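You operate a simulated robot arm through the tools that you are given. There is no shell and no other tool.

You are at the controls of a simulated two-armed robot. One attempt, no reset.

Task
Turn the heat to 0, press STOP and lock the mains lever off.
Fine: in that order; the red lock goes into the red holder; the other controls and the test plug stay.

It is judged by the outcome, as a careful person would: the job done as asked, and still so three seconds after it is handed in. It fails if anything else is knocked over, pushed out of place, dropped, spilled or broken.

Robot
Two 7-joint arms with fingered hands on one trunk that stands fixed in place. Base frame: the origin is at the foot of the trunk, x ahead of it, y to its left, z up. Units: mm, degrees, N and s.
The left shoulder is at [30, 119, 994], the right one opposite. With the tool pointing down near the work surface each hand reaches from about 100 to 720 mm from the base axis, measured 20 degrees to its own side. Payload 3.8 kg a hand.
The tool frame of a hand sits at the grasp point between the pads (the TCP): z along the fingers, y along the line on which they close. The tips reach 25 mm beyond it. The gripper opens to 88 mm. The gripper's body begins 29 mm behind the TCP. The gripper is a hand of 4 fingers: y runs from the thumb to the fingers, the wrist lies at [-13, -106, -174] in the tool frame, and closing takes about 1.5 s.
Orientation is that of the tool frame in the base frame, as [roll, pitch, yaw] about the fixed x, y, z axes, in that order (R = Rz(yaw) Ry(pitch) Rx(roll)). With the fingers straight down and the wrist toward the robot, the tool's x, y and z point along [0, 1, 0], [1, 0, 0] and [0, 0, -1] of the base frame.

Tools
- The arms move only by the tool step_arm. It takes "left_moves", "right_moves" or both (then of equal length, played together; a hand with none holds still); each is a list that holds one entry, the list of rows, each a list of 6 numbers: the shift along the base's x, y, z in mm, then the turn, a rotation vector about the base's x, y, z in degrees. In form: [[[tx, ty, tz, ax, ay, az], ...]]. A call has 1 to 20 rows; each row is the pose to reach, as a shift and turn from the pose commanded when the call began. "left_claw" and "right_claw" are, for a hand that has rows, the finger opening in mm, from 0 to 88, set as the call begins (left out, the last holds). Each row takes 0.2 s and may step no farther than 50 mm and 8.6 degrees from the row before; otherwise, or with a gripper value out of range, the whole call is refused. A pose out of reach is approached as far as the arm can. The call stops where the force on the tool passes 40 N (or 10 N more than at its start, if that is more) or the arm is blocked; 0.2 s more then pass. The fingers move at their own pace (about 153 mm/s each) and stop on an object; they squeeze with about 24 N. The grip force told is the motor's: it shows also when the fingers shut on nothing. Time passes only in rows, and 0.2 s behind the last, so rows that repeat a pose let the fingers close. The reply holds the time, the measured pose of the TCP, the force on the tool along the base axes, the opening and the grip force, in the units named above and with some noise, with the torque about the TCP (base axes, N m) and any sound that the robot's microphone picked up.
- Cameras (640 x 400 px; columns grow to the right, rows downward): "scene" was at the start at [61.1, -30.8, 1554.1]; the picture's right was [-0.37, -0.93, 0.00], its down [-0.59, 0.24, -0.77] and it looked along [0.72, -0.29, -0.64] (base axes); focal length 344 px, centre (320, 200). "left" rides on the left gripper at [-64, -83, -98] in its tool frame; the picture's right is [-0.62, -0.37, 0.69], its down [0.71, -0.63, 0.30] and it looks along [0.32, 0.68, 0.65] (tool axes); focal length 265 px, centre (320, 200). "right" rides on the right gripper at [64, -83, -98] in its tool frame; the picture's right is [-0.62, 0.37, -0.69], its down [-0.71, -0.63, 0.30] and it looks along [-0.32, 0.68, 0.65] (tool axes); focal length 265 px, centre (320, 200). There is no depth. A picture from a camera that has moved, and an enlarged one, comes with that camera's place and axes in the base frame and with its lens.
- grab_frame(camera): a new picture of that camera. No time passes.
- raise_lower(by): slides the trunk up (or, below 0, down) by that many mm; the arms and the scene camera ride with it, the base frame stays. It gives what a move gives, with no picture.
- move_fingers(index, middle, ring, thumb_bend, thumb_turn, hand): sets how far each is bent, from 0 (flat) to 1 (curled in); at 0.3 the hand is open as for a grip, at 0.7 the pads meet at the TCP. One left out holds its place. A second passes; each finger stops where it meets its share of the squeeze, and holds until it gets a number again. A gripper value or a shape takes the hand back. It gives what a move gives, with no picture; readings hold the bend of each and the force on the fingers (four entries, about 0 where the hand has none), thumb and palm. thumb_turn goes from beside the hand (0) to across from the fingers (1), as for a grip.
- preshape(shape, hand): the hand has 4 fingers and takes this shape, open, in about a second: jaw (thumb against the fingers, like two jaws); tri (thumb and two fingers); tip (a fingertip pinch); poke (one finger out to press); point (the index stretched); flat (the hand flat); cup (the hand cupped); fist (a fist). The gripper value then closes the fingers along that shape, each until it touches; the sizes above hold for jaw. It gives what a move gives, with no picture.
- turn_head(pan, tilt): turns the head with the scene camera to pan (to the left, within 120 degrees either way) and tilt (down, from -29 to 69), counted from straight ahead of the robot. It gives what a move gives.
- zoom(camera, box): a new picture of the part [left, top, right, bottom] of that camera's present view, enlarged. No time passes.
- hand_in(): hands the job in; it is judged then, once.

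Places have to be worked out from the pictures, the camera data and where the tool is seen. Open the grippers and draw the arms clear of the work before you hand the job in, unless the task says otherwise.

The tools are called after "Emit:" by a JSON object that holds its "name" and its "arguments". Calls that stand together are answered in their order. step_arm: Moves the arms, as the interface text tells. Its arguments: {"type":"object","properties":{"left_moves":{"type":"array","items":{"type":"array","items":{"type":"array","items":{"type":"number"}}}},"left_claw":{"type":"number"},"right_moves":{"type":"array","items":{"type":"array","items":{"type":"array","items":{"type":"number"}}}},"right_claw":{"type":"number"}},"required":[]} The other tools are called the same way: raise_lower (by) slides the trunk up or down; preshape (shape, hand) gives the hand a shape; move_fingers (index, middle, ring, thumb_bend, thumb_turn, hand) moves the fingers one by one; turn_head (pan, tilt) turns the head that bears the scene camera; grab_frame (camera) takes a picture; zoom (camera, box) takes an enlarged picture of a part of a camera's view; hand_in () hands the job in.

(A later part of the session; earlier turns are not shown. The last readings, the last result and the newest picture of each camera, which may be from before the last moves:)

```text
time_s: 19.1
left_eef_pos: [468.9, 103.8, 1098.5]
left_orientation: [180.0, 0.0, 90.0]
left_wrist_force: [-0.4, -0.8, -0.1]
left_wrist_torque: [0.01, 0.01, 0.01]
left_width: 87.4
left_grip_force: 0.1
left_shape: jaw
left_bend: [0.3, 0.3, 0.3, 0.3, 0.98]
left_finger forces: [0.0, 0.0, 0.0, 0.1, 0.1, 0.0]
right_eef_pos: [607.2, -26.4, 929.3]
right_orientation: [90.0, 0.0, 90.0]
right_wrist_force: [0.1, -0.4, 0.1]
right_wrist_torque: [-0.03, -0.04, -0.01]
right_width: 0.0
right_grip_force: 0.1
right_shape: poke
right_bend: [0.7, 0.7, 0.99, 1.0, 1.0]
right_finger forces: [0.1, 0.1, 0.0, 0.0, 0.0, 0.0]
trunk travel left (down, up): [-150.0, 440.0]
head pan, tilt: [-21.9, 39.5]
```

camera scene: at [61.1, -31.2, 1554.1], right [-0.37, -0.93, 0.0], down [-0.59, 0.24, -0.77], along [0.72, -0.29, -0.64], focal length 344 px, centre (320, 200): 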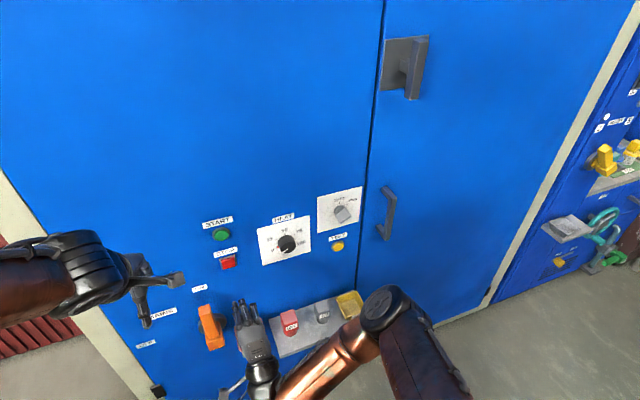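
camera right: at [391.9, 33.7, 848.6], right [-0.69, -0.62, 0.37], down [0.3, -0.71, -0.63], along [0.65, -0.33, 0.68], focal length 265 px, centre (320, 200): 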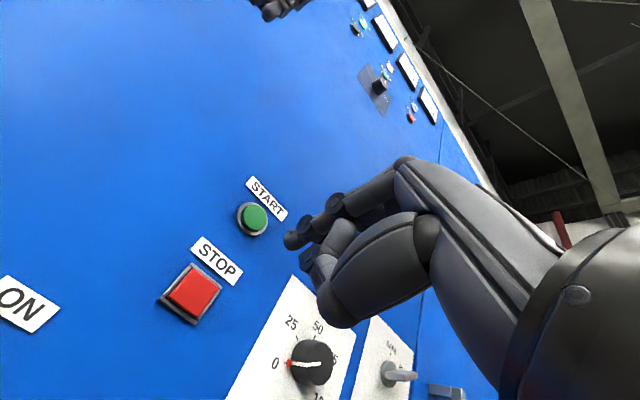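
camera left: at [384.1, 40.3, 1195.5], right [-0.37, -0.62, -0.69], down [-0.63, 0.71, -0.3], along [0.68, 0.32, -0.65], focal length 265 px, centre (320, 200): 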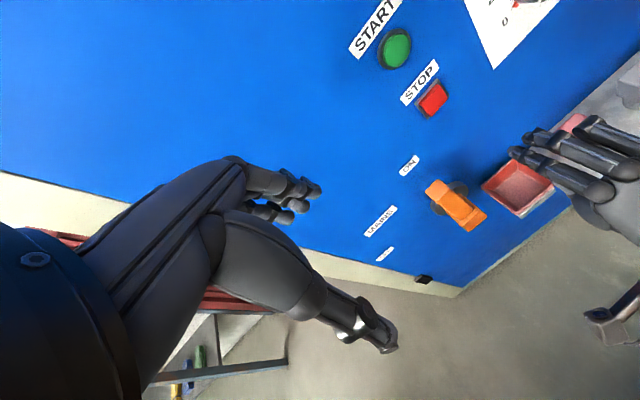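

Still no contact at x=607; I continue in 2 mm steps.

Emit:
{"name": "step_arm", "arguments": {"right_moves": [[[2, 0, 0, 0, 0, 0], [4, 0, 0, 0, 0, 0], [6, 0, 0, 0, 0, 0], [6, 0, 0, 0, 0, 0]]]}}

Emit:
{"name": "zoom", "arguments": {"camera": "left", "box": [360, 30, 560, 180]}}

Emit:
{"name": "zoom", "arguments": {"camera": "right", "box": [150, 120, 450, 320]}}

```text
time_s: 20.1
left_eef_pos: [468.0, 105.7, 1097.7]
left_orientation: [180.0, 0.0, 90.1]
left_wrist_force: [0.1, 0.1, -0.3]
left_wrist_torque: [0.03, -0.02, 0.01]
left_width: 87.6
left_grip_force: 0.1
left_shape: jaw
left_bend: [0.3, 0.3, 0.3, 0.3, 0.98]
left_finger forces: [0.0, 0.0, 0.0, 0.0, 0.0, 0.0]
right_eef_pos: [612.0, -26.0, 930.3]
right_orientation: [90.0, 0.0, 90.0]
right_wrist_force: [-1.5, 0.0, 0.3]
right_wrist_torque: [0.03, 0.03, -0.02]
right_width: 0.0
right_grip_force: 0.1
right_shape: poke
right_bend: [0.7, 0.7, 0.99, 1.0, 1.0]
right_finger forces: [0.0, 1.6, 0.0, 0.0, 0.0, 0.0]
trunk travel left (down, up): [-150.0, 440.0]
head pan, tilt: [-21.9, 39.5]
```

```text
2.67 times, centred on (460, 105) of left
camera zoom: at [384.1, 40.7, 1195.5], right [-0.37, -0.62, -0.69], down [-0.63, 0.71, -0.3], along [0.68, 0.32, -0.65], focal length 708 px, centre (-53, 453)
```

zoom: 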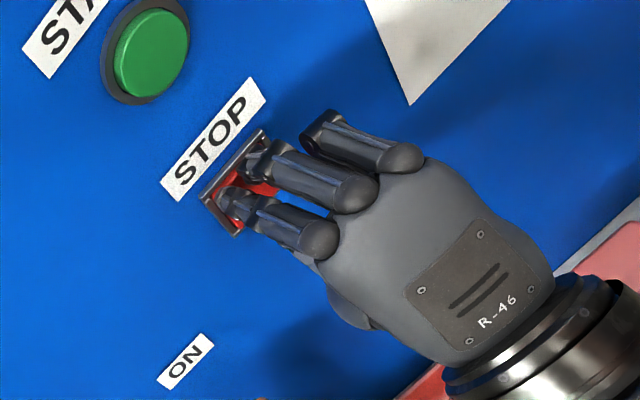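

```text
2.00 times, centred on (300, 220) of right
camera zoom: at [514.6, 37.7, 845.6], right [-0.69, -0.62, 0.37], down [0.3, -0.71, -0.63], along [0.65, -0.32, 0.68], focal length 531 px, centre (360, 160)
```

zoom: 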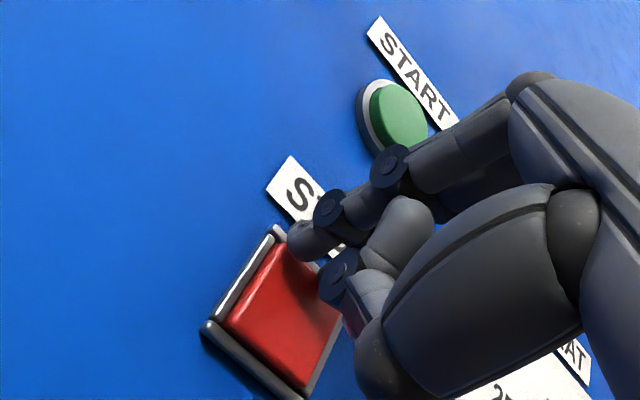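

Comparing button and fingertip in the close right view, the button face is really centred near [638, -29, 916], so my tips are at its upper edge. I back off, drop 13 mm, and press again.

Emit:
{"name": "step_arm", "arguments": {"right_moves": [[[-8, 0, 0, 0, 0, 0], [-8, -1, -7, 0, 0, 0], [-8, -2, -13, 0, 0, 0], [-4, -2, -13, 0, 0, 0], [-1, -2, -13, 0, 0, 0], [-1, -2, -13, 0, 0, 0]]]}}

Emit:
{"name": "zoom", "arguments": {"camera": "right", "box": [150, 120, 450, 320]}}

Emit:
{"name": "zoom", "arguments": {"camera": "scene", "box": [200, 230, 270, 290]}}

```text
time_s: 21.5
left_eef_pos: [467.8, 105.4, 1098.5]
left_orientation: [180.0, 0.0, 90.0]
left_wrist_force: [0.0, 0.0, -0.4]
left_wrist_torque: [-0.03, -0.02, 0.03]
left_width: 87.7
left_grip_force: 0.1
left_shape: jaw
left_bend: [0.3, 0.3, 0.3, 0.3, 0.98]
left_finger forces: [0.0, 0.0, 0.0, 0.1, 0.1, 0.0]
right_eef_pos: [611.4, -29.2, 915.7]
right_orientation: [90.0, 0.0, 89.9]
right_wrist_force: [-0.9, -0.2, 0.1]
right_wrist_torque: [0.01, -0.01, 0.01]
right_width: 0.1
right_grip_force: 0.1
right_shape: poke
right_bend: [0.7, 0.7, 0.99, 1.0, 1.0]
right_finger forces: [0.0, 0.6, 0.1, 0.1, 0.0, 0.1]
trunk travel left (down, up): [-150.0, 440.0]
head pan, tilt: [-21.9, 39.5]
```

```text
2.00 times, centred on (300, 220) of right
camera zoom: at [513.0, 35.2, 831.7], right [-0.69, -0.62, 0.37], down [0.3, -0.71, -0.63], along [0.65, -0.32, 0.68], focal length 531 px, centre (360, 160)
```

zoom: 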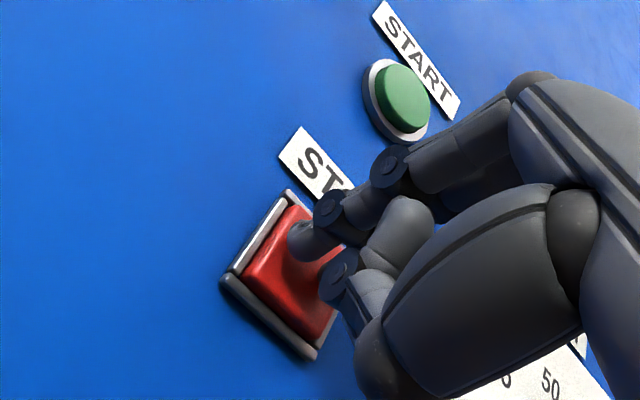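

```text
6.67 times, centred on (235, 260) of scene
camera zoom: at [61.2, -30.8, 1554.1], right [-0.37, -0.93, 0.0], down [-0.59, 0.24, -0.77], along [0.72, -0.29, -0.64], focal length 2293 px, centre (887, -200)
```

zoom: 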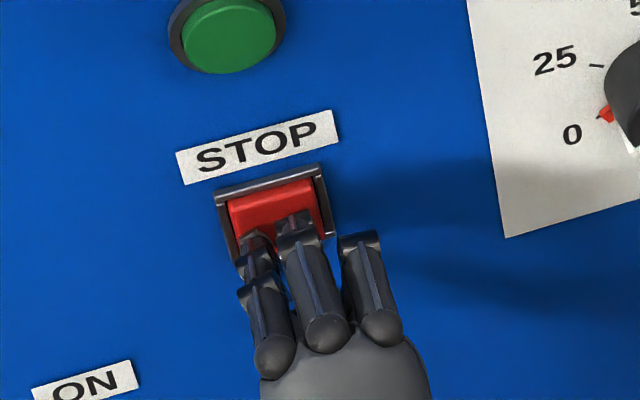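

The tips are now centred on the red face, just touching (~0.6 N). I push in.

Emit:
{"name": "step_arm", "arguments": {"right_moves": [[[1.5, 0, 0, 0, 0, 0], [3, 0, 0, 0, 0, 0], [4.5, 0, 0, 0, 0, 0], [6, 0, 0, 0, 0, 0]]]}}

Emit:
{"name": "zoom", "arguments": {"camera": "right", "box": [150, 120, 450, 320]}}

```text
time_s: 22.5
left_eef_pos: [465.3, 104.4, 1099.0]
left_orientation: [-180.0, -0.1, 90.1]
left_wrist_force: [-0.6, 0.7, 0.5]
left_wrist_torque: [0.03, 0.03, 0.01]
left_width: 87.7
left_grip_force: 0.1
left_shape: jaw
left_bend: [0.3, 0.3, 0.3, 0.3, 0.98]
left_finger forces: [0.1, 0.1, 0.0, 0.0, 0.0, 0.0]
right_eef_pos: [617.6, -27.8, 916.0]
right_orientation: [89.9, 0.0, 90.2]
right_wrist_force: [-9.5, -0.2, 0.1]
right_wrist_torque: [-0.01, 0.05, -0.08]
right_width: 0.0
right_grip_force: 0.1
right_shape: poke
right_bend: [0.7, 0.7, 0.99, 1.0, 1.0]
right_finger forces: [0.6, 8.7, 0.0, 0.0, 0.0, 0.0]
trunk travel left (down, up): [-150.0, 440.0]
head pan, tilt: [-21.9, 39.5]
heard: click
```

```text
2.00 times, centred on (300, 220) of right
camera zoom: at [518.7, 35.5, 832.6], right [-0.69, -0.62, 0.37], down [0.31, -0.71, -0.63], along [0.65, -0.32, 0.68], focal length 531 px, centre (360, 160)
```

zoom: 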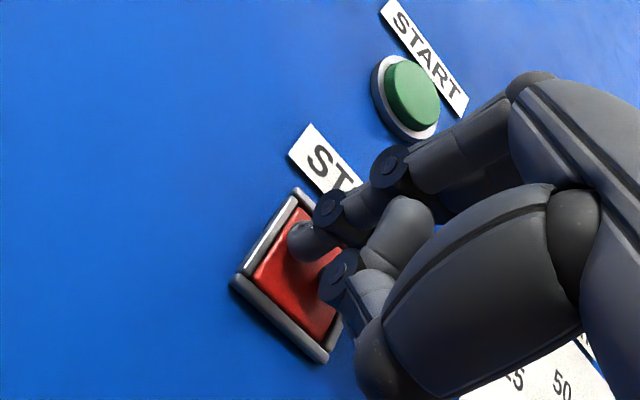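

A click was heard at ~9 N: STOP pressed. I back straight off and move the right hand aside to the right, then open it to the jaw shape.

Emit:
{"name": "step_arm", "arguments": {"right_moves": [[[-8, 0, 0, 0, 0, 0], [-25, 0, 0, 0, 0, 0], [-60, 0, 0, 0, 0, 0], [-105, 0, 0, 0, 0, 0], [-140, -30, 0, 0, 0, 0], [-140, -75, 10, 0, 0, 0], [-140, -120, 20, 0, 0, 0], [-140, -165, 30, 0, 0, 0], [-140, -210, 40, 0, 0, 0], [-140, -240, 50, 0, 0, 0], [-140, -240, 50, 0, 0, 0]]]}}

Emit:
{"name": "preshape", "arguments": {"hand": "right", "shape": "jaw"}}

Emit:
{"name": "grab_frame", "arguments": {"camera": "scene"}}

Emit:
{"name": "zoom", "arguments": {"camera": "scene", "box": [130, 190, 330, 370]}}

Emit:
{"name": "zoom", "arguments": {"camera": "left", "box": [340, 0, 640, 290]}}

```text
time_s: 24.9
left_eef_pos: [468.0, 105.1, 1097.7]
left_orientation: [180.0, 0.0, 90.0]
left_wrist_force: [-0.1, -0.1, 0.0]
left_wrist_torque: [0.0, -0.02, 0.03]
left_width: 87.5
left_grip_force: 0.1
left_shape: jaw
left_bend: [0.3, 0.3, 0.3, 0.3, 0.98]
left_finger forces: [0.1, 0.1, 0.0, 0.0, 0.1, 0.1]
right_eef_pos: [479.1, -267.9, 964.9]
right_orientation: [90.0, 0.0, 90.0]
right_wrist_force: [0.2, -0.2, 0.9]
right_wrist_torque: [-0.01, -0.01, 0.02]
right_width: 0.0
right_grip_force: 0.0
right_shape: poke
right_bend: [0.7, 0.7, 0.99, 1.0, 1.0]
right_finger forces: [0.1, 0.0, 0.0, 0.1, 0.0, 0.0]
trunk travel left (down, up): [-150.0, 440.0]
head pan, tilt: [-21.9, 39.5]
```

```text
time_s: 25.8
left_eef_pos: [467.8, 104.4, 1098.9]
left_orientation: [179.9, 0.0, 90.0]
left_wrist_force: [0.0, 0.6, -0.5]
left_wrist_torque: [0.01, 0.05, -0.01]
left_width: 87.6
left_grip_force: 0.1
left_shape: jaw
left_bend: [0.3, 0.3, 0.3, 0.3, 0.98]
left_finger forces: [0.1, 0.0, 0.1, 0.0, 0.0, 0.0]
right_eef_pos: [478.1, -268.1, 965.9]
right_orientation: [90.0, 0.0, 89.9]
right_wrist_force: [0.3, -0.6, 0.5]
right_wrist_torque: [0.02, 0.0, 0.02]
right_width: 87.9
right_grip_force: 0.1
right_shape: jaw
right_bend: [0.3, 0.3, 0.3, 0.3, 0.98]
right_finger forces: [0.0, 0.1, 0.0, 0.0, 0.0, 0.0]
trunk travel left (down, up): [-150.0, 440.0]
head pan, tilt: [-21.9, 39.5]
```

```text
taken
camera scene: at [61.2, -30.9, 1554.1], right [-0.37, -0.93, 0.0], down [-0.59, 0.24, -0.77], along [0.72, -0.29, -0.64], focal length 344 px, centre (320, 200)
```

scene: 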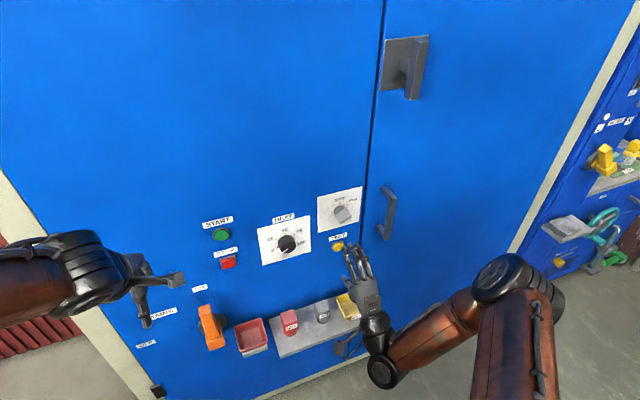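

```text
2.22 times, centred on (230, 280) of scene
camera zoom: at [61.2, -30.9, 1554.1], right [-0.37, -0.93, 0.0], down [-0.59, 0.24, -0.77], along [0.72, -0.29, -0.64], focal length 764 px, centre (520, 22)
```

zoom: 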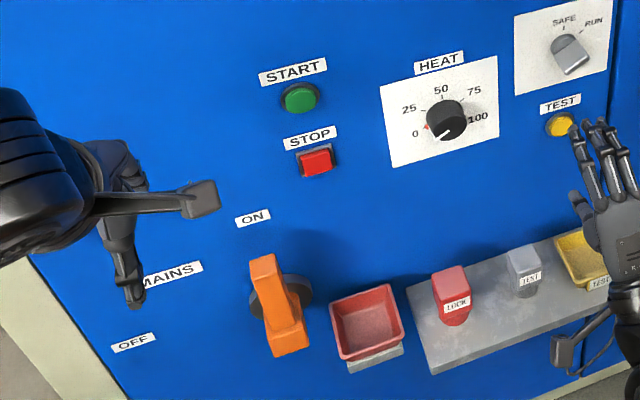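

```text
1.38 times, centred on (490, 145) of left
camera zoom: at [384.2, 40.7, 1195.5], right [-0.37, -0.62, -0.69], down [-0.63, 0.71, -0.3], along [0.68, 0.32, -0.65], focal length 366 px, centre (86, 276)
```

zoom: 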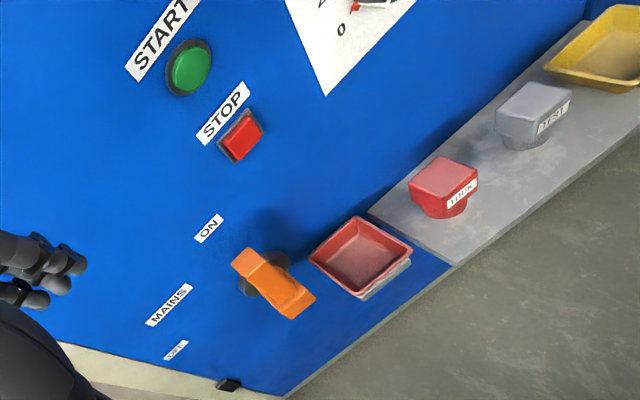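

STOP is in, dial at 0, everything else is undisturbed. Now the left hand: point it at the wall (wrist below first), well in front of the panel.

Emit:
{"name": "step_arm", "arguments": {"left_moves": [[[0, 3, -12, 0, -8.2, 0], [0, 6, -24, 0, -16.4, 0], [0, 9, -36, 0, -24.6, 0], [0, 12, -48, 0, -32.8, 0], [0, 15, -60, 0, -41, 0], [0, 18, -72, 0, -49.2, 0], [0, 21, -84, 0, -57.4, 0], [0, 24, -96, 0, -65.6, 0], [0, 27, -108, 0, -73.8, 0], [0, 30, -120, 0, -82, 0], [0, 30, -130, 0, -90, 0], [0, 30, -130, 0, -90, 0]]], "left_claw": 88}}

Emit:
{"name": "step_arm", "arguments": {"left_moves": [[[0, 0, -10, 8.2, 0, 0], [0, 0, -20, 16.4, 0, 0], [0, 0, -35, 24.6, 0, 0], [0, 0, -50, 32.8, 0, 0], [0, 0, -65, 41, 0, 0], [0, 0, -80, 49.2, 0, 0], [0, 0, -95, 57.4, 0, 0], [0, 0, -110, 65.6, 0, 0], [0, 0, -125, 73.8, 0, 0], [0, -20, -140, 82, 0, 0], [0, -40, -155, 90, 0, 0], [5, -60, -162, 90, 0, 0], [10, -80, -162, 90, 0, 0], [10, -84, -162, 90, 0, 0], [10, -84, -162, 90, 0, 0]]]}}

Emit:
{"name": "grab_frame", "arguments": {"camera": "scene"}}

Emit:
{"name": "grab_frame", "arguments": {"camera": "left"}}

```text
time_s: 28.4
left_eef_pos: [597.7, 38.8, 1016.8]
left_orientation: [91.8, -0.8, 93.2]
left_wrist_force: [-0.1, 0.0, -0.4]
left_wrist_torque: [0.01, 0.05, -0.02]
left_width: 87.8
left_grip_force: 0.1
left_shape: jaw
left_bend: [0.3, 0.3, 0.3, 0.3, 0.98]
left_finger forces: [0.0, 0.0, 0.0, 0.1, 0.0, 0.0]
left hand out of reach, approached as far as the arm can: row 5, 6, 7, 8, 9, 10, 11, 12
right_eef_pos: [479.7, -268.1, 964.3]
right_orientation: [90.0, 0.0, 89.9]
right_wrist_force: [0.1, 0.7, 0.0]
right_wrist_torque: [0.01, -0.05, -0.02]
right_width: 87.9
right_grip_force: 0.1
right_shape: jaw
right_bend: [0.3, 0.3, 0.3, 0.3, 0.98]
right_finger forces: [0.0, 0.0, 0.0, 0.1, 0.1, 0.0]
trunk travel left (down, up): [-150.0, 440.0]
head pan, tilt: [-21.9, 39.5]
```

```text
time_s: 31.6
left_eef_pos: [612.4, -44.3, 853.1]
left_orientation: [-12.6, -86.9, -165.7]
left_wrist_force: [0.2, 0.3, 0.0]
left_wrist_torque: [0.02, -0.04, 0.03]
left_width: 88.1
left_grip_force: 0.1
left_shape: jaw
left_bend: [0.3, 0.3, 0.3, 0.3, 0.98]
left_finger forces: [0.0, 0.1, 0.0, 0.0, 0.0, 0.1]
right_eef_pos: [479.6, -268.2, 965.5]
right_orientation: [90.1, -0.1, 89.9]
right_wrist_force: [0.5, -0.7, 0.4]
right_wrist_torque: [0.0, -0.03, 0.01]
right_width: 87.8
right_grip_force: 0.0
right_shape: jaw
right_bend: [0.3, 0.3, 0.3, 0.3, 0.98]
right_finger forces: [0.0, 0.0, 0.1, 0.0, 0.1, 0.1]
trunk travel left (down, up): [-150.0, 440.0]
head pan, tilt: [-21.9, 39.5]
```

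```text
taken
camera scene: at [61.2, -31.1, 1554.1], right [-0.37, -0.93, 0.0], down [-0.59, 0.24, -0.77], along [0.72, -0.29, -0.64], focal length 344 px, centre (320, 200)
```

scene: 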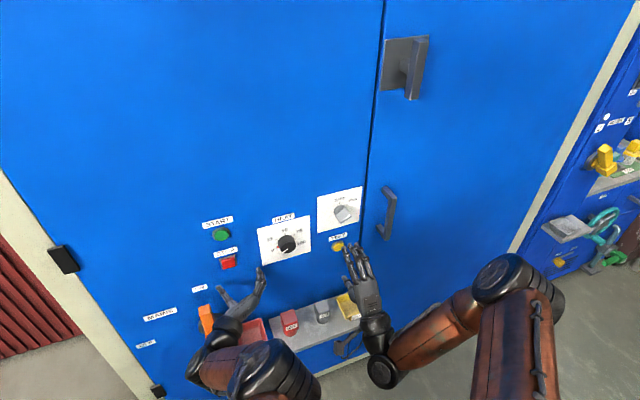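

```text
taken
camera left: at [513.8, 36.7, 783.4], right [0.71, 0.4, -0.58], down [0.24, 0.63, 0.74], along [0.66, -0.67, 0.35], focal length 265 px, centre (320, 200)
```

left: 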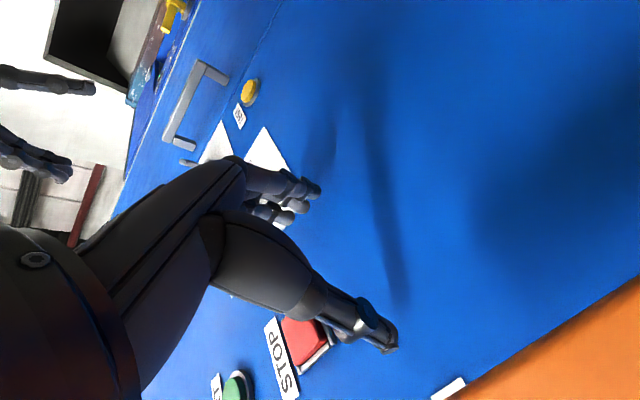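

The first turn was out of reach (wrist too close to the shoulder), so the left hand ended offset at [612, -44, 853] — close to the wall but with no contact force. I back it straight out from the wall and square its orientation before going on.

Emit:
{"name": "step_arm", "arguments": {"left_moves": [[[-15, 0, 0, 0, 0, 0], [-30, 0, 0, 0, 0, 0], [-50, 0, 0, 0, 0, 0], [-70, 0, 0, 0, 0, 0], [-80, 0, 0, -0.4, 1.5, -0.9], [-80, 0, 0, -0.8, 3.1, -1.8], [-80, 0, 0, -0.8, 3.1, -1.8]]]}}

Emit:
{"name": "zoom", "arguments": {"camera": "scene", "box": [130, 190, 330, 370]}}

Emit:
{"name": "grab_frame", "arguments": {"camera": "left"}}

```text
time_s: 33.2
left_eef_pos: [529.9, -43.8, 853.9]
left_orientation: [169.1, -89.9, 10.9]
left_wrist_force: [0.5, 0.2, 0.1]
left_wrist_torque: [-0.01, 0.02, 0.0]
left_width: 87.9
left_grip_force: 0.1
left_shape: jaw
left_bend: [0.3, 0.3, 0.3, 0.3, 0.98]
left_finger forces: [0.0, 0.0, 0.1, 0.0, 0.1, 0.1]
right_eef_pos: [479.9, -268.1, 964.7]
right_orientation: [90.0, 0.0, 90.1]
right_wrist_force: [0.1, 0.8, 0.5]
right_wrist_torque: [0.0, -0.02, -0.02]
right_width: 88.1
right_grip_force: 0.1
right_shape: jaw
right_bend: [0.3, 0.3, 0.3, 0.3, 0.98]
right_finger forces: [0.0, 0.0, 0.0, 0.0, 0.0, 0.1]
trunk travel left (down, up): [-150.0, 440.0]
head pan, tilt: [-21.9, 39.5]
```

```text
2.22 times, centred on (230, 280) of scene
camera zoom: at [61.2, -31.0, 1554.1], right [-0.37, -0.93, 0.0], down [-0.59, 0.24, -0.77], along [0.72, -0.29, -0.64], focal length 764 px, centre (520, 22)
```

zoom: 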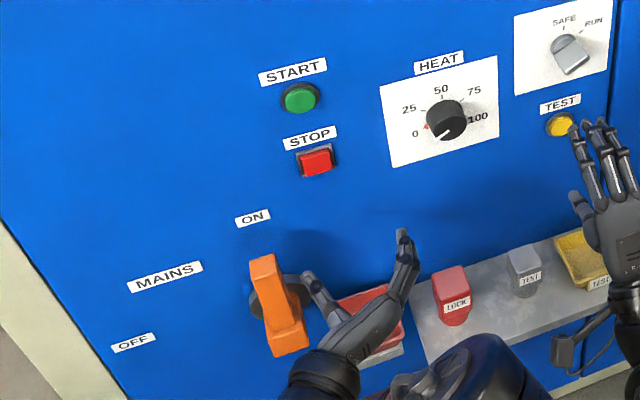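

```text
taken
camera left: at [431.7, 39.5, 788.6], right [0.69, 0.37, -0.62], down [0.3, 0.63, 0.71], along [0.65, -0.68, 0.32], focal length 265 px, centre (320, 200)
```

left: 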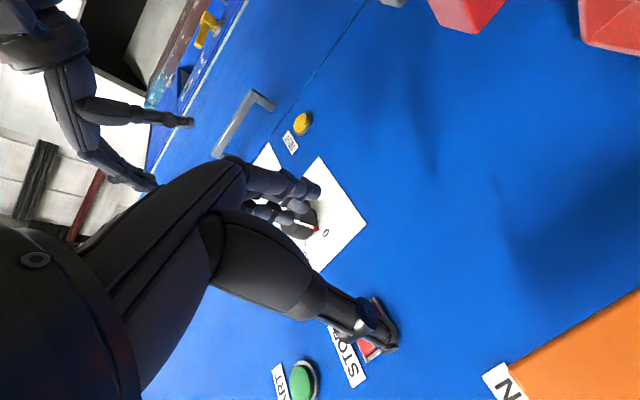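

Orientation is square and all is intact. I move the left hand sideways to directly in front of the lever, x≈533, y≈50, z≈807.

Emit:
{"name": "step_arm", "arguments": {"left_moves": [[[0, 20, -10, 0, 0, 0], [0, 45, -22, 0, 0, 0], [0, 70, -35, 0, 0, 0], [0, 94, -47, 0, 0, 0], [0, 94, -47, 0, 0, 0]]]}}

Emit:
{"name": "zoom", "arguments": {"camera": "scene", "box": [130, 230, 330, 400]}}

Emit:
{"name": "grab_frame", "arguments": {"camera": "left"}}

```text
time_s: 34.4
left_eef_pos: [530.7, 51.5, 806.6]
left_orientation: [70.0, -89.9, 110.0]
left_wrist_force: [0.0, -0.4, -0.5]
left_wrist_torque: [-0.01, 0.01, 0.01]
left_width: 88.1
left_grip_force: 0.0
left_shape: jaw
left_bend: [0.3, 0.3, 0.3, 0.3, 0.98]
left_finger forces: [0.0, 0.0, 0.0, 0.1, 0.1, 0.0]
right_eef_pos: [480.6, -268.2, 965.0]
right_orientation: [90.0, 0.0, 90.0]
right_wrist_force: [-0.9, -1.0, -0.5]
right_wrist_torque: [0.03, 0.0, 0.0]
right_width: 88.2
right_grip_force: 0.1
right_shape: jaw
right_bend: [0.3, 0.3, 0.3, 0.3, 0.98]
right_finger forces: [0.0, 0.0, 0.0, 0.0, 0.0, 0.0]
trunk travel left (down, up): [-150.0, 440.0]
head pan, tilt: [-21.9, 39.5]
```

```text
2.35 times, centred on (230, 315) of scene
camera zoom: at [61.1, -31.2, 1554.1], right [-0.37, -0.93, 0.0], down [-0.59, 0.24, -0.77], along [0.72, -0.29, -0.64], focal length 809 px, centre (532, -71)
```

zoom: 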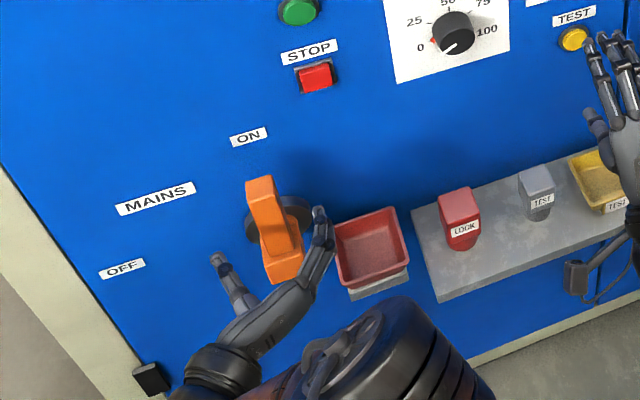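

```text
taken
camera left: at [432.6, 134.0, 740.7], right [0.69, 0.37, -0.62], down [0.3, 0.63, 0.71], along [0.65, -0.68, 0.33], focal length 265 px, centre (320, 200)
```

left: 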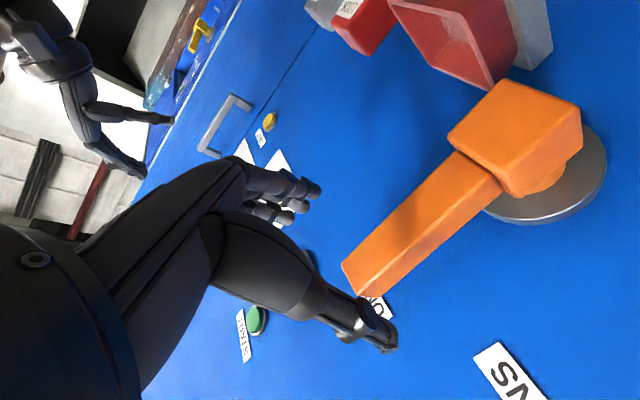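

The left camera now shows the lever well: hub at about z 700, bar up to z≈825. I lower 12 mm and advance so the open hand straddles the bar.

Emit:
{"name": "step_arm", "arguments": {"left_moves": [[[0, 0, -12, 0, 0, 0], [15, 0, -12, 0, 0, 0], [30, 0, -12, 0, 0, 0], [43, 0, -12, 0, 0, 0], [56, 0, -12, 0, 0, 0], [56, 0, -12, 0, 0, 0]]]}}

Emit:
{"name": "zoom", "arguments": {"camera": "scene", "box": [150, 260, 290, 380]}}

Emit:
{"name": "grab_frame", "arguments": {"camera": "left"}}

```text
time_s: 35.8
left_eef_pos: [577.4, 41.5, 812.1]
left_orientation: [39.9, -89.6, 140.8]
left_wrist_force: [-0.3, 0.9, 0.5]
left_wrist_torque: [0.02, 0.02, -0.03]
left_width: 88.3
left_grip_force: 0.0
left_shape: jaw
left_bend: [0.3, 0.3, 0.3, 0.3, 0.98]
left_finger forces: [0.1, 0.1, 0.0, 0.0, 0.0, 0.0]
left hand out of reach, approached as far as the arm can: row 1, 2, 3, 4, 5, 6
right_eef_pos: [478.8, -267.8, 964.2]
right_orientation: [89.9, 0.0, 90.0]
right_wrist_force: [0.2, 0.1, -0.1]
right_wrist_torque: [-0.02, 0.02, 0.01]
right_width: 87.7
right_grip_force: 0.2
right_shape: jaw
right_bend: [0.3, 0.3, 0.3, 0.3, 0.98]
right_finger forces: [0.0, 0.0, 0.1, 0.0, 0.1, 0.0]
trunk travel left (down, up): [-150.0, 440.0]
head pan, tilt: [-21.9, 39.5]
```

```text
3.33 times, centred on (220, 320) of scene
camera zoom: at [61.1, -31.0, 1554.1], right [-0.37, -0.93, 0.0], down [-0.59, 0.24, -0.77], along [0.72, -0.29, -0.64], focal length 1146 px, centre (653, -200)
```

zoom: 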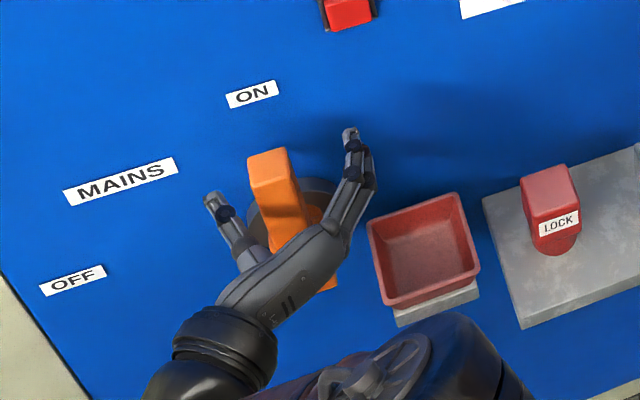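

```text
taken
camera left: at [478.1, 122.6, 746.5], right [0.69, 0.37, -0.62], down [0.29, 0.64, 0.71], along [0.66, -0.67, 0.33], focal length 265 px, centre (320, 200)
```

left: 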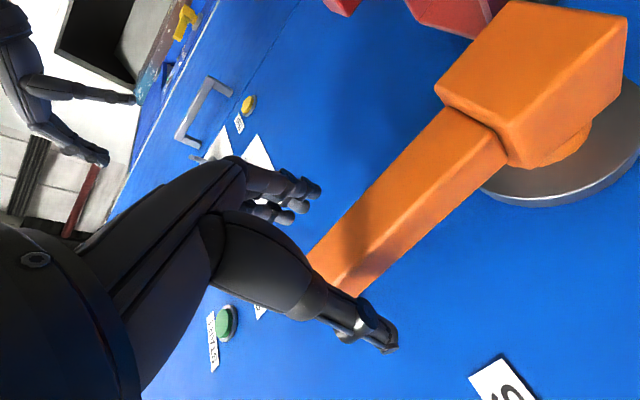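

Lowering was beyond the arm's range (it settled at z 812 with no contact). I back out, raise the hand, then I'll lower the trunk so the lever is at a better height for the shoulder.

Emit:
{"name": "step_arm", "arguments": {"left_moves": [[[-15, 2, 0, 0, 0, 0], [-30, 4, 0, 0, 0, 0], [-50, 8, 0, 0, 0, 0], [-55, 10, 30, 0, 0, 0], [-55, 10, 65, 0, 0, 0], [-55, 10, 100, 0, 0, 0], [-55, 10, 100, 0, 0, 0]]]}}

Emit:
{"name": "grab_frame", "arguments": {"camera": "scene"}}

```text
time_s: 37.4
left_eef_pos: [521.7, 48.2, 913.7]
left_orientation: [-61.5, -89.9, -118.4]
left_wrist_force: [-0.2, -0.5, 0.7]
left_wrist_torque: [0.02, 0.0, 0.0]
left_width: 87.8
left_grip_force: 0.3
left_shape: jaw
left_bend: [0.3, 0.3, 0.3, 0.3, 0.98]
left_finger forces: [0.0, 0.0, 0.0, 0.1, 0.1, 0.0]
right_eef_pos: [479.4, -266.8, 964.7]
right_orientation: [90.0, 0.0, 90.1]
right_wrist_force: [-0.5, 0.7, -0.1]
right_wrist_torque: [0.0, -0.01, -0.02]
right_width: 88.0
right_grip_force: 0.1
right_shape: jaw
right_bend: [0.3, 0.3, 0.3, 0.3, 0.98]
right_finger forces: [0.0, 0.1, 0.0, 0.0, 0.0, 0.0]
trunk travel left (down, up): [-150.0, 440.0]
head pan, tilt: [-21.9, 39.5]
```

```text
taken
camera scene: at [61.4, -30.8, 1554.0], right [-0.37, -0.93, 0.0], down [-0.59, 0.24, -0.77], along [0.72, -0.29, -0.64], focal length 344 px, centre (320, 200)
```

scene: 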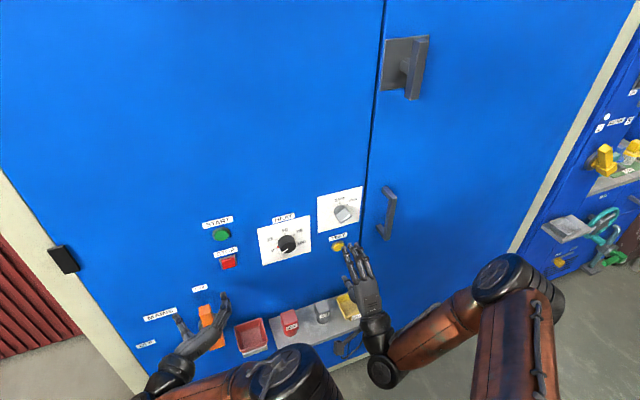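

Both hands are clear of the panel fixtures. I lower the trunk by 110 mm.

Emit:
{"name": "raise_lower", "arguments": {"by": -110}}

Emit:
{"name": "grab_frame", "arguments": {"camera": "scene"}}

Emit:
{"name": "grab_frame", "arguments": {"camera": "left"}}

```text
time_s: 38.8
left_eef_pos: [522.2, 46.2, 804.3]
left_orientation: [-134.1, -89.9, -45.9]
left_wrist_force: [0.6, -0.5, -0.5]
left_wrist_torque: [-0.01, 0.0, 0.02]
left_width: 87.9
left_grip_force: 0.0
left_shape: jaw
left_bend: [0.3, 0.3, 0.3, 0.3, 0.98]
left_finger forces: [0.1, 0.0, 0.0, 0.0, 0.0, 0.1]
right_eef_pos: [479.0, -268.8, 856.8]
right_orientation: [90.0, 0.0, 89.9]
right_wrist_force: [-1.1, -1.1, -0.3]
right_wrist_torque: [0.01, 0.03, 0.01]
right_width: 88.0
right_grip_force: 0.0
right_shape: jaw
right_bend: [0.3, 0.3, 0.3, 0.3, 0.98]
right_finger forces: [0.1, 0.0, 0.0, 0.0, 0.1, 0.0]
trunk travel left (down, up): [-40.0, 550.0]
head pan, tilt: [-21.9, 39.5]
```

```text
taken
camera scene: at [61.0, -30.9, 1444.2], right [-0.37, -0.93, 0.0], down [-0.59, 0.24, -0.77], along [0.72, -0.29, -0.64], focal length 344 px, centre (320, 200)
```

scene: 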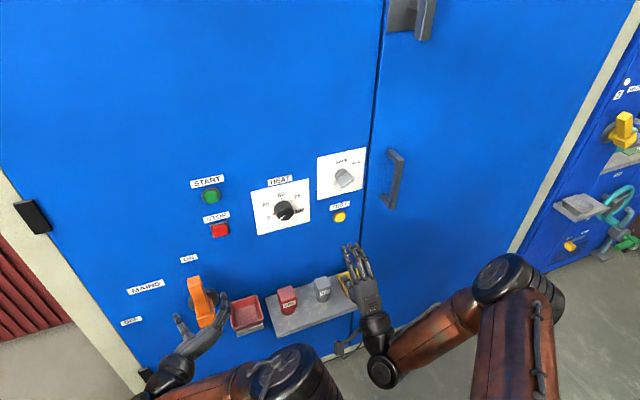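

```text
taken
camera left: at [423.8, 130.6, 738.6], right [0.69, 0.37, -0.62], down [0.3, 0.63, 0.71], along [0.65, -0.68, 0.33], focal length 265 px, centre (320, 200)
```

left: 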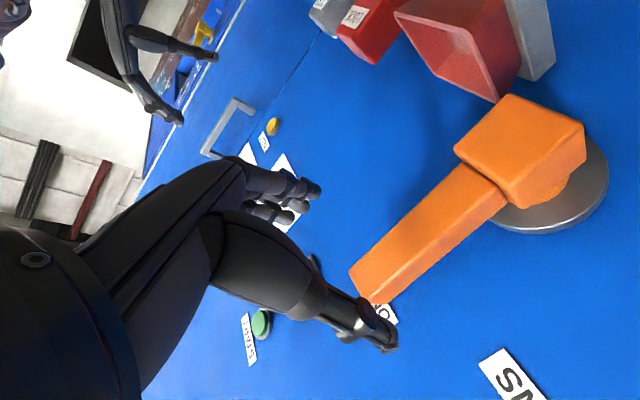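

Trunk is down, hand at z 804 in front of the lever. I align to the bar (y 50, z 793) first and check reachability before advancing.

Emit:
{"name": "step_arm", "arguments": {"left_moves": [[[0, 2, -6, 0, 0, 0], [0, 4, -11, 0, 0, 0], [0, 4, -11, 0, 0, 0]]]}}

Emit:
{"name": "zoom", "arguments": {"camera": "scene", "box": [150, 240, 290, 360]}}

```text
time_s: 39.6
left_eef_pos: [521.9, 51.5, 792.0]
left_orientation: [157.7, -90.0, 22.3]
left_wrist_force: [0.6, -0.2, -0.7]
left_wrist_torque: [-0.03, 0.03, 0.02]
left_width: 87.9
left_grip_force: 0.1
left_shape: jaw
left_bend: [0.3, 0.3, 0.3, 0.3, 0.98]
left_finger forces: [0.1, 0.1, 0.0, 0.0, 0.0, 0.0]
right_eef_pos: [478.8, -268.6, 854.8]
right_orientation: [89.9, 0.0, 90.0]
right_wrist_force: [-1.0, 0.3, -0.3]
right_wrist_torque: [0.0, 0.01, 0.02]
right_width: 88.2
right_grip_force: 0.1
right_shape: jaw
right_bend: [0.3, 0.3, 0.3, 0.3, 0.98]
right_finger forces: [0.0, 0.0, 0.0, 0.1, 0.1, 0.0]
trunk travel left (down, up): [-40.0, 550.0]
head pan, tilt: [-21.9, 39.5]
```

```text
3.33 times, centred on (220, 300) of scene
camera zoom: at [61.2, -31.0, 1444.1], right [-0.37, -0.93, 0.0], down [-0.59, 0.24, -0.77], along [0.72, -0.29, -0.64], focal length 1146 px, centre (653, -133)
```

zoom: 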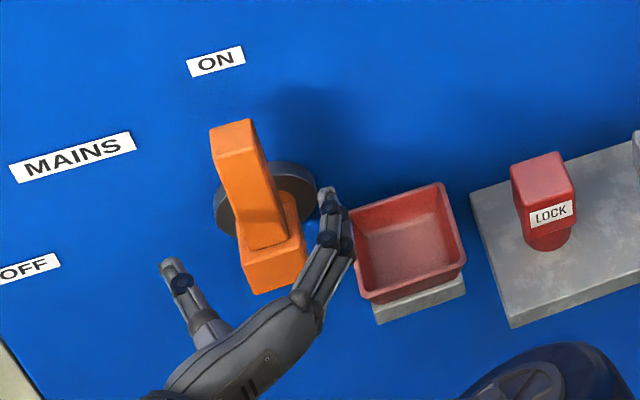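

That pose is reachable. The bar's centre is near x≈595, top z≈825; I advance 68 mm so it lies between thumb and fingers.

Emit:
{"name": "step_arm", "arguments": {"left_moves": [[[15, 0, 0, 0, 0, 0], [30, 0, 0, 0, 0, 0], [45, 0, 0, 0, 0, 0], [57, 0, 0, 0, 0, 0], [68, 0, 0, 0, 0, 0], [68, 0, 0, 0, 0, 0]]]}}

Emit:
{"name": "zoom", "arguments": {"camera": "scene", "box": [150, 240, 290, 360]}}

Emit:
{"name": "grab_frame", "arguments": {"camera": "left"}}

```text
time_s: 41.0
left_eef_pos: [589.1, 50.3, 793.0]
left_orientation: [142.2, -89.9, 37.9]
left_wrist_force: [-0.3, 0.1, 0.4]
left_wrist_torque: [-0.03, 0.01, -0.02]
left_width: 87.7
left_grip_force: 0.0
left_shape: jaw
left_bend: [0.3, 0.3, 0.3, 0.3, 0.98]
left_finger forces: [0.0, 0.0, 0.1, 0.0, 0.0, 0.0]
right_eef_pos: [478.1, -268.4, 855.3]
right_orientation: [90.1, 0.0, 90.0]
right_wrist_force: [0.1, 0.2, 0.4]
right_wrist_torque: [-0.03, 0.0, -0.01]
right_width: 87.8
right_grip_force: 0.2
right_shape: jaw
right_bend: [0.3, 0.3, 0.3, 0.3, 0.98]
right_finger forces: [0.0, 0.1, 0.0, 0.0, 0.0, 0.0]
trunk travel left (down, up): [-40.0, 550.0]
head pan, tilt: [-21.9, 39.5]
```

```text
3.33 times, centred on (220, 300) of scene
camera zoom: at [61.2, -31.0, 1444.1], right [-0.37, -0.93, 0.0], down [-0.59, 0.24, -0.77], along [0.72, -0.29, -0.64], focal length 1146 px, centre (653, -133)
```

zoom: 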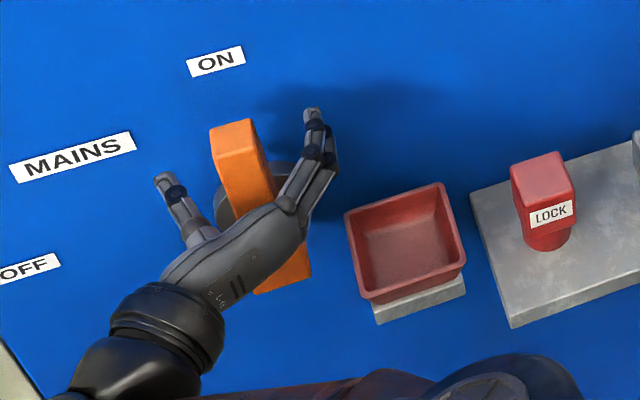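

```text
taken
camera left: at [491.5, 133.4, 727.3], right [0.69, 0.37, -0.62], down [0.3, 0.63, 0.71], along [0.65, -0.68, 0.33], focal length 265 px, centre (320, 200)
```

left: 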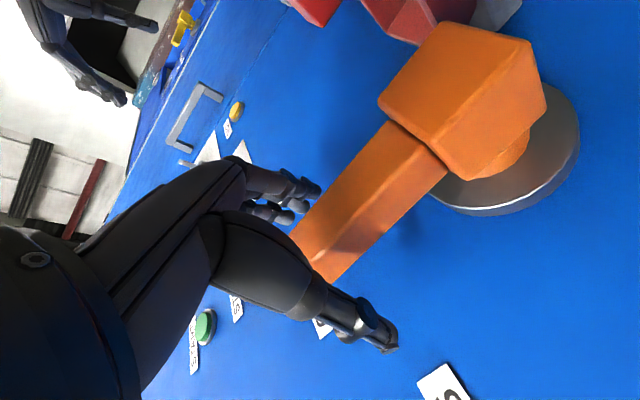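

The bar sits centrally between thumb and fingers. I close the left hand onto it.

Emit:
{"name": "step_arm", "arguments": {"left_moves": [[[0, 0, 0, 0, 0, 0], [0, 0, 0, 0, 0, 0], [0, 0, 0, 0, 0, 0], [0, 0, 0, 0, 0, 0], [0, 0, 0, 0, 0, 0], [0, 0, 0, 0, 0, 0], [0, 0, 0, 0, 0, 0]]], "left_claw": 10}}

Emit:
{"name": "zoom", "arguments": {"camera": "scene", "box": [150, 240, 290, 360]}}

Emit:
{"name": "grab_frame", "arguments": {"camera": "left"}}

```text
time_s: 42.6
left_eef_pos: [589.7, 50.8, 792.8]
left_orientation: [-179.1, -89.9, -0.9]
left_wrist_force: [-0.3, 1.4, 0.6]
left_wrist_torque: [0.03, -0.01, 0.02]
left_width: 17.9
left_grip_force: 23.9
left_shape: jaw
left_bend: [0.73, 0.58, 0.56, 0.72, 1.0]
left_finger forces: [13.4, 6.8, 3.2, 0.0, 24.4, 0.1]
right_eef_pos: [479.8, -267.0, 856.6]
right_orientation: [90.0, 0.0, 90.0]
right_wrist_force: [0.2, 0.5, 0.2]
right_wrist_torque: [0.01, 0.03, 0.02]
right_width: 88.2
right_grip_force: 0.1
right_shape: jaw
right_bend: [0.3, 0.3, 0.3, 0.3, 0.98]
right_finger forces: [0.1, 0.0, 0.0, 0.0, 0.0, 0.1]
trunk travel left (down, up): [-40.0, 550.0]
head pan, tilt: [-21.9, 39.5]
```

```text
3.33 times, centred on (220, 300) of scene
camera zoom: at [61.2, -30.9, 1444.1], right [-0.37, -0.93, 0.0], down [-0.59, 0.24, -0.77], along [0.72, -0.29, -0.64], focal length 1146 px, centre (653, -133)
```

zoom: 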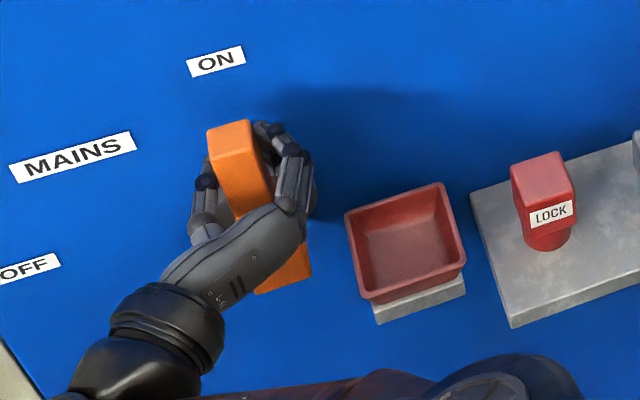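

```text
taken
camera left: at [491.3, 133.5, 727.3], right [0.69, 0.37, -0.62], down [0.3, 0.63, 0.71], along [0.65, -0.68, 0.33], focal length 265 px, centre (320, 200)
```

left: 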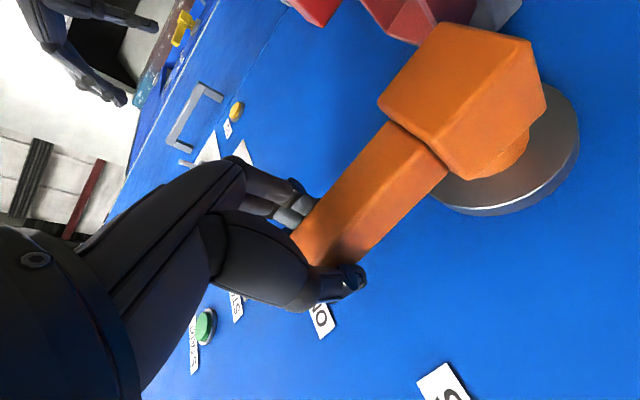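

The bar is gripped with little side load. I swing the first 30° toward OFF along an arc about the pivot at [y 51, z 700].

Emit:
{"name": "step_arm", "arguments": {"left_moves": [[[0, 6.1, -0.2, -3.75, 0, 0], [0, 12.1, -0.8, -7.5, 0, 0], [0, 18.1, -1.8, -11.25, 0, 0], [0, 24.1, -3.2, -15, 0, 0], [0, 35.6, -7.1, -22.5, 0, 0], [0, 46.5, -12.5, -30, 0, 0], [0, 46.5, -12.5, -30, 0, 0]]]}}

Emit:
{"name": "grab_frame", "arguments": {"camera": "scene"}}

Emit:
{"name": "grab_frame", "arguments": {"camera": "left"}}

```text
time_s: 44.2
left_eef_pos: [590.0, 98.2, 780.4]
left_orientation: [90.0, -59.8, 90.1]
left_wrist_force: [-1.7, -0.1, -0.2]
left_wrist_torque: [0.07, 0.05, 0.0]
left_width: 18.4
left_grip_force: 24.2
left_shape: jaw
left_bend: [0.73, 0.58, 0.55, 0.73, 1.0]
left_finger forces: [14.3, 7.5, 3.0, 0.0, 25.5, 0.0]
right_eef_pos: [478.7, -268.0, 853.9]
right_orientation: [90.0, 0.0, 90.0]
right_wrist_force: [0.4, 0.4, -0.1]
right_wrist_torque: [0.02, 0.0, 0.01]
right_width: 87.8
right_grip_force: 0.1
right_shape: jaw
right_bend: [0.3, 0.3, 0.3, 0.3, 0.98]
right_finger forces: [0.0, 0.1, 0.0, 0.0, 0.0, 0.1]
trunk travel left (down, up): [-40.0, 550.0]
head pan, tilt: [-21.9, 39.5]
```

```text
taken
camera scene: at [61.1, -30.8, 1444.0], right [-0.37, -0.93, 0.0], down [-0.59, 0.24, -0.77], along [0.72, -0.29, -0.64], focal length 344 px, centre (320, 200)
```

scene: 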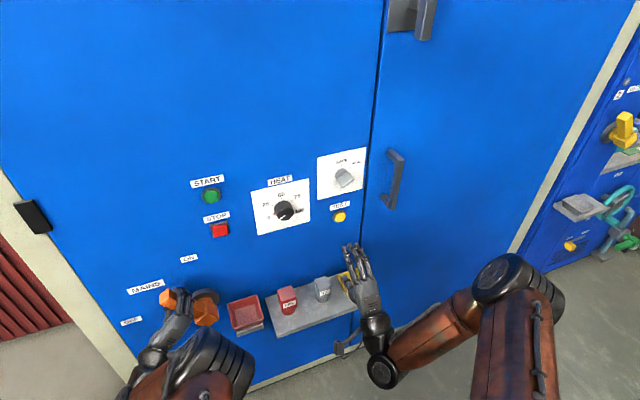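

```text
taken
camera left: at [491.6, 137.2, 681.6], right [0.69, 0.01, -0.72], down [0.3, 0.9, 0.3], along [0.65, -0.43, 0.62], focal length 265 px, centre (320, 200)
```

left: 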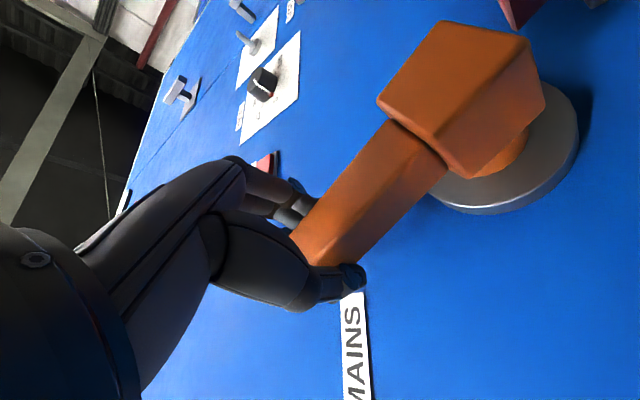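

The lever follows with almost no side force. I continue the arc to 75°.

Emit:
{"name": "step_arm", "arguments": {"left_moves": [[[0, 10.1, -6.8, -7.5, 0, 0], [0, 19.3, -14.8, -15, 0, 0], [0, 27.3, -23.9, -22.5, 0, 0], [0, 34.0, -34.0, -30, 0, 0], [0, 39.4, -44.9, -37.5, 0, 0], [0, 43.3, -56.5, -45, 0, 0], [0, 43.3, -56.5, -45, 0, 0]]]}}

Emit:
{"name": "grab_frame", "arguments": {"camera": "left"}}

Emit:
{"name": "grab_frame", "arguments": {"camera": "scene"}}

```text
time_s: 45.7
left_eef_pos: [601.2, 113.5, 712.3]
left_orientation: [89.1, -15.5, 92.9]
left_wrist_force: [15.7, 21.1, 5.7]
left_wrist_torque: [-0.18, 0.07, 0.13]
left_width: 17.0
left_grip_force: 24.0
left_shape: jaw
left_bend: [0.74, 0.62, 0.55, 0.76, 1.0]
left_finger forces: [15.8, 4.7, 3.3, 0.0, 20.2, 0.0]
left hand out of reach, approached as far as the arm can: row 5, 6, 7
right_eef_pos: [478.8, -269.8, 855.4]
right_orientation: [90.1, 0.1, 89.9]
right_wrist_force: [-0.3, -0.7, 0.1]
right_wrist_torque: [-0.02, -0.04, 0.03]
right_width: 87.8
right_grip_force: 0.0
right_shape: jaw
right_bend: [0.3, 0.3, 0.3, 0.3, 0.98]
right_finger forces: [0.0, 0.0, 0.1, 0.0, 0.0, 0.0]
trunk travel left (down, up): [-40.0, 550.0]
head pan, tilt: [-21.9, 39.5]
stopped in row 7 (left hand): the force on the tool passed its limit at 41 N (the readings are from after the stop); the commanded pose is now the measured one
```

```text
taken
camera left: at [506.1, 70.0, 611.8], right [0.72, -0.47, -0.51], down [0.27, 0.87, -0.41], along [0.64, 0.16, 0.76], focal length 265 px, centre (320, 200)
```

left: 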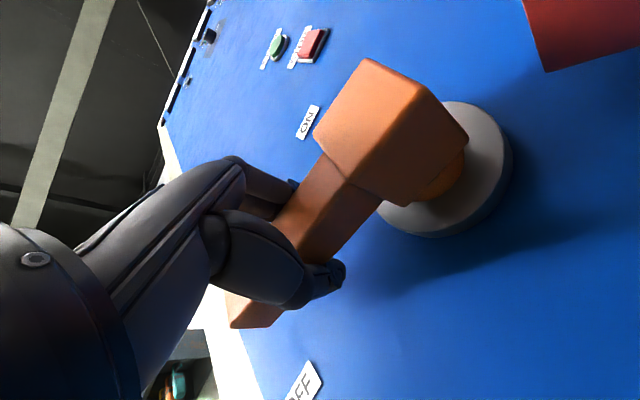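

```text
taken
camera scene: at [62.1, -29.1, 1444.0], right [-0.37, -0.93, 0.0], down [-0.59, 0.24, -0.77], along [0.72, -0.29, -0.64], focal length 344 px, centre (320, 200)
```

scene: 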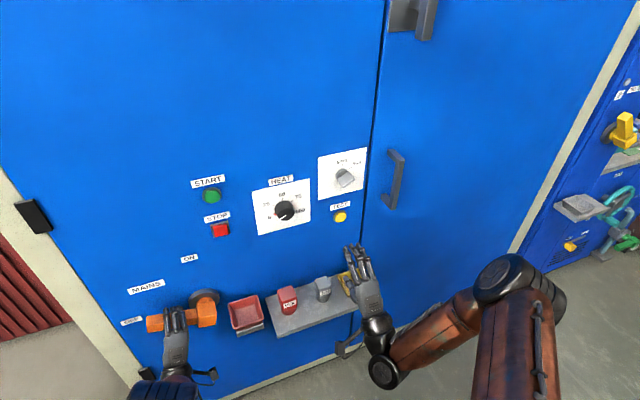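

The arm ran out of reach near the end and slid toward the hub; the lever is close to horizontal. I open the hand to relieve the load and look at the lever angle.

Emit:
{"name": "step_arm", "arguments": {"left_moves": [[[0, 0, 0, 0, 0, 0], [0, 0, 0, 0, 0, 0], [0, 0, 0, 0, 0, 0], [0, 0, 0, 0, 0, 0], [0, 0, 0, 0, 0, 0]]], "left_claw": 86}}

Emit:
{"name": "zoom", "arguments": {"camera": "scene", "box": [110, 240, 290, 400]}}

Emit:
{"name": "grab_frame", "arguments": {"camera": "left"}}

```text
time_s: 46.9
left_eef_pos: [598.6, 109.4, 711.3]
left_orientation: [89.2, -15.7, 92.2]
left_wrist_force: [-0.1, 0.4, -0.8]
left_wrist_torque: [0.0, 0.03, -0.01]
left_width: 85.7
left_grip_force: 0.0
left_shape: jaw
left_bend: [0.31, 0.31, 0.3, 0.31, 0.98]
left_finger forces: [0.1, 0.1, 0.0, 0.0, 0.0, 0.0]
right_eef_pos: [477.7, -268.7, 853.7]
right_orientation: [90.0, 0.0, 89.9]
right_wrist_force: [-0.4, -0.1, 0.1]
right_wrist_torque: [-0.01, 0.02, 0.01]
right_width: 87.9
right_grip_force: 0.1
right_shape: jaw
right_bend: [0.3, 0.3, 0.3, 0.3, 0.98]
right_finger forces: [0.0, 0.0, 0.1, 0.1, 0.1, 0.0]
trunk travel left (down, up): [-40.0, 550.0]
head pan, tilt: [-21.9, 39.5]
```

```text
2.50 times, centred on (200, 320) of scene
camera zoom: at [61.2, -30.9, 1444.1], right [-0.37, -0.93, 0.0], down [-0.59, 0.24, -0.77], along [0.72, -0.29, -0.64], focal length 860 px, centre (620, -100)
```

zoom: 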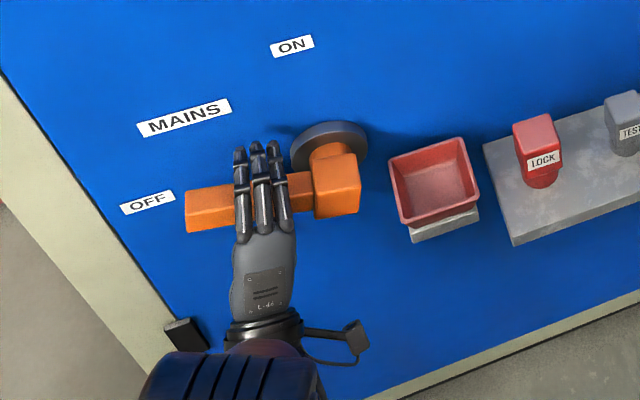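

```text
taken
camera left: at [503.6, 67.1, 611.0], right [0.72, -0.47, -0.51], down [0.28, 0.87, -0.41], along [0.64, 0.15, 0.75], focal length 265 px, centre (320, 200)
```

left: 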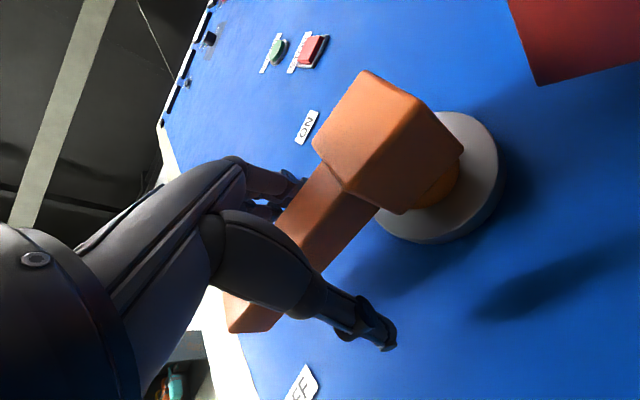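

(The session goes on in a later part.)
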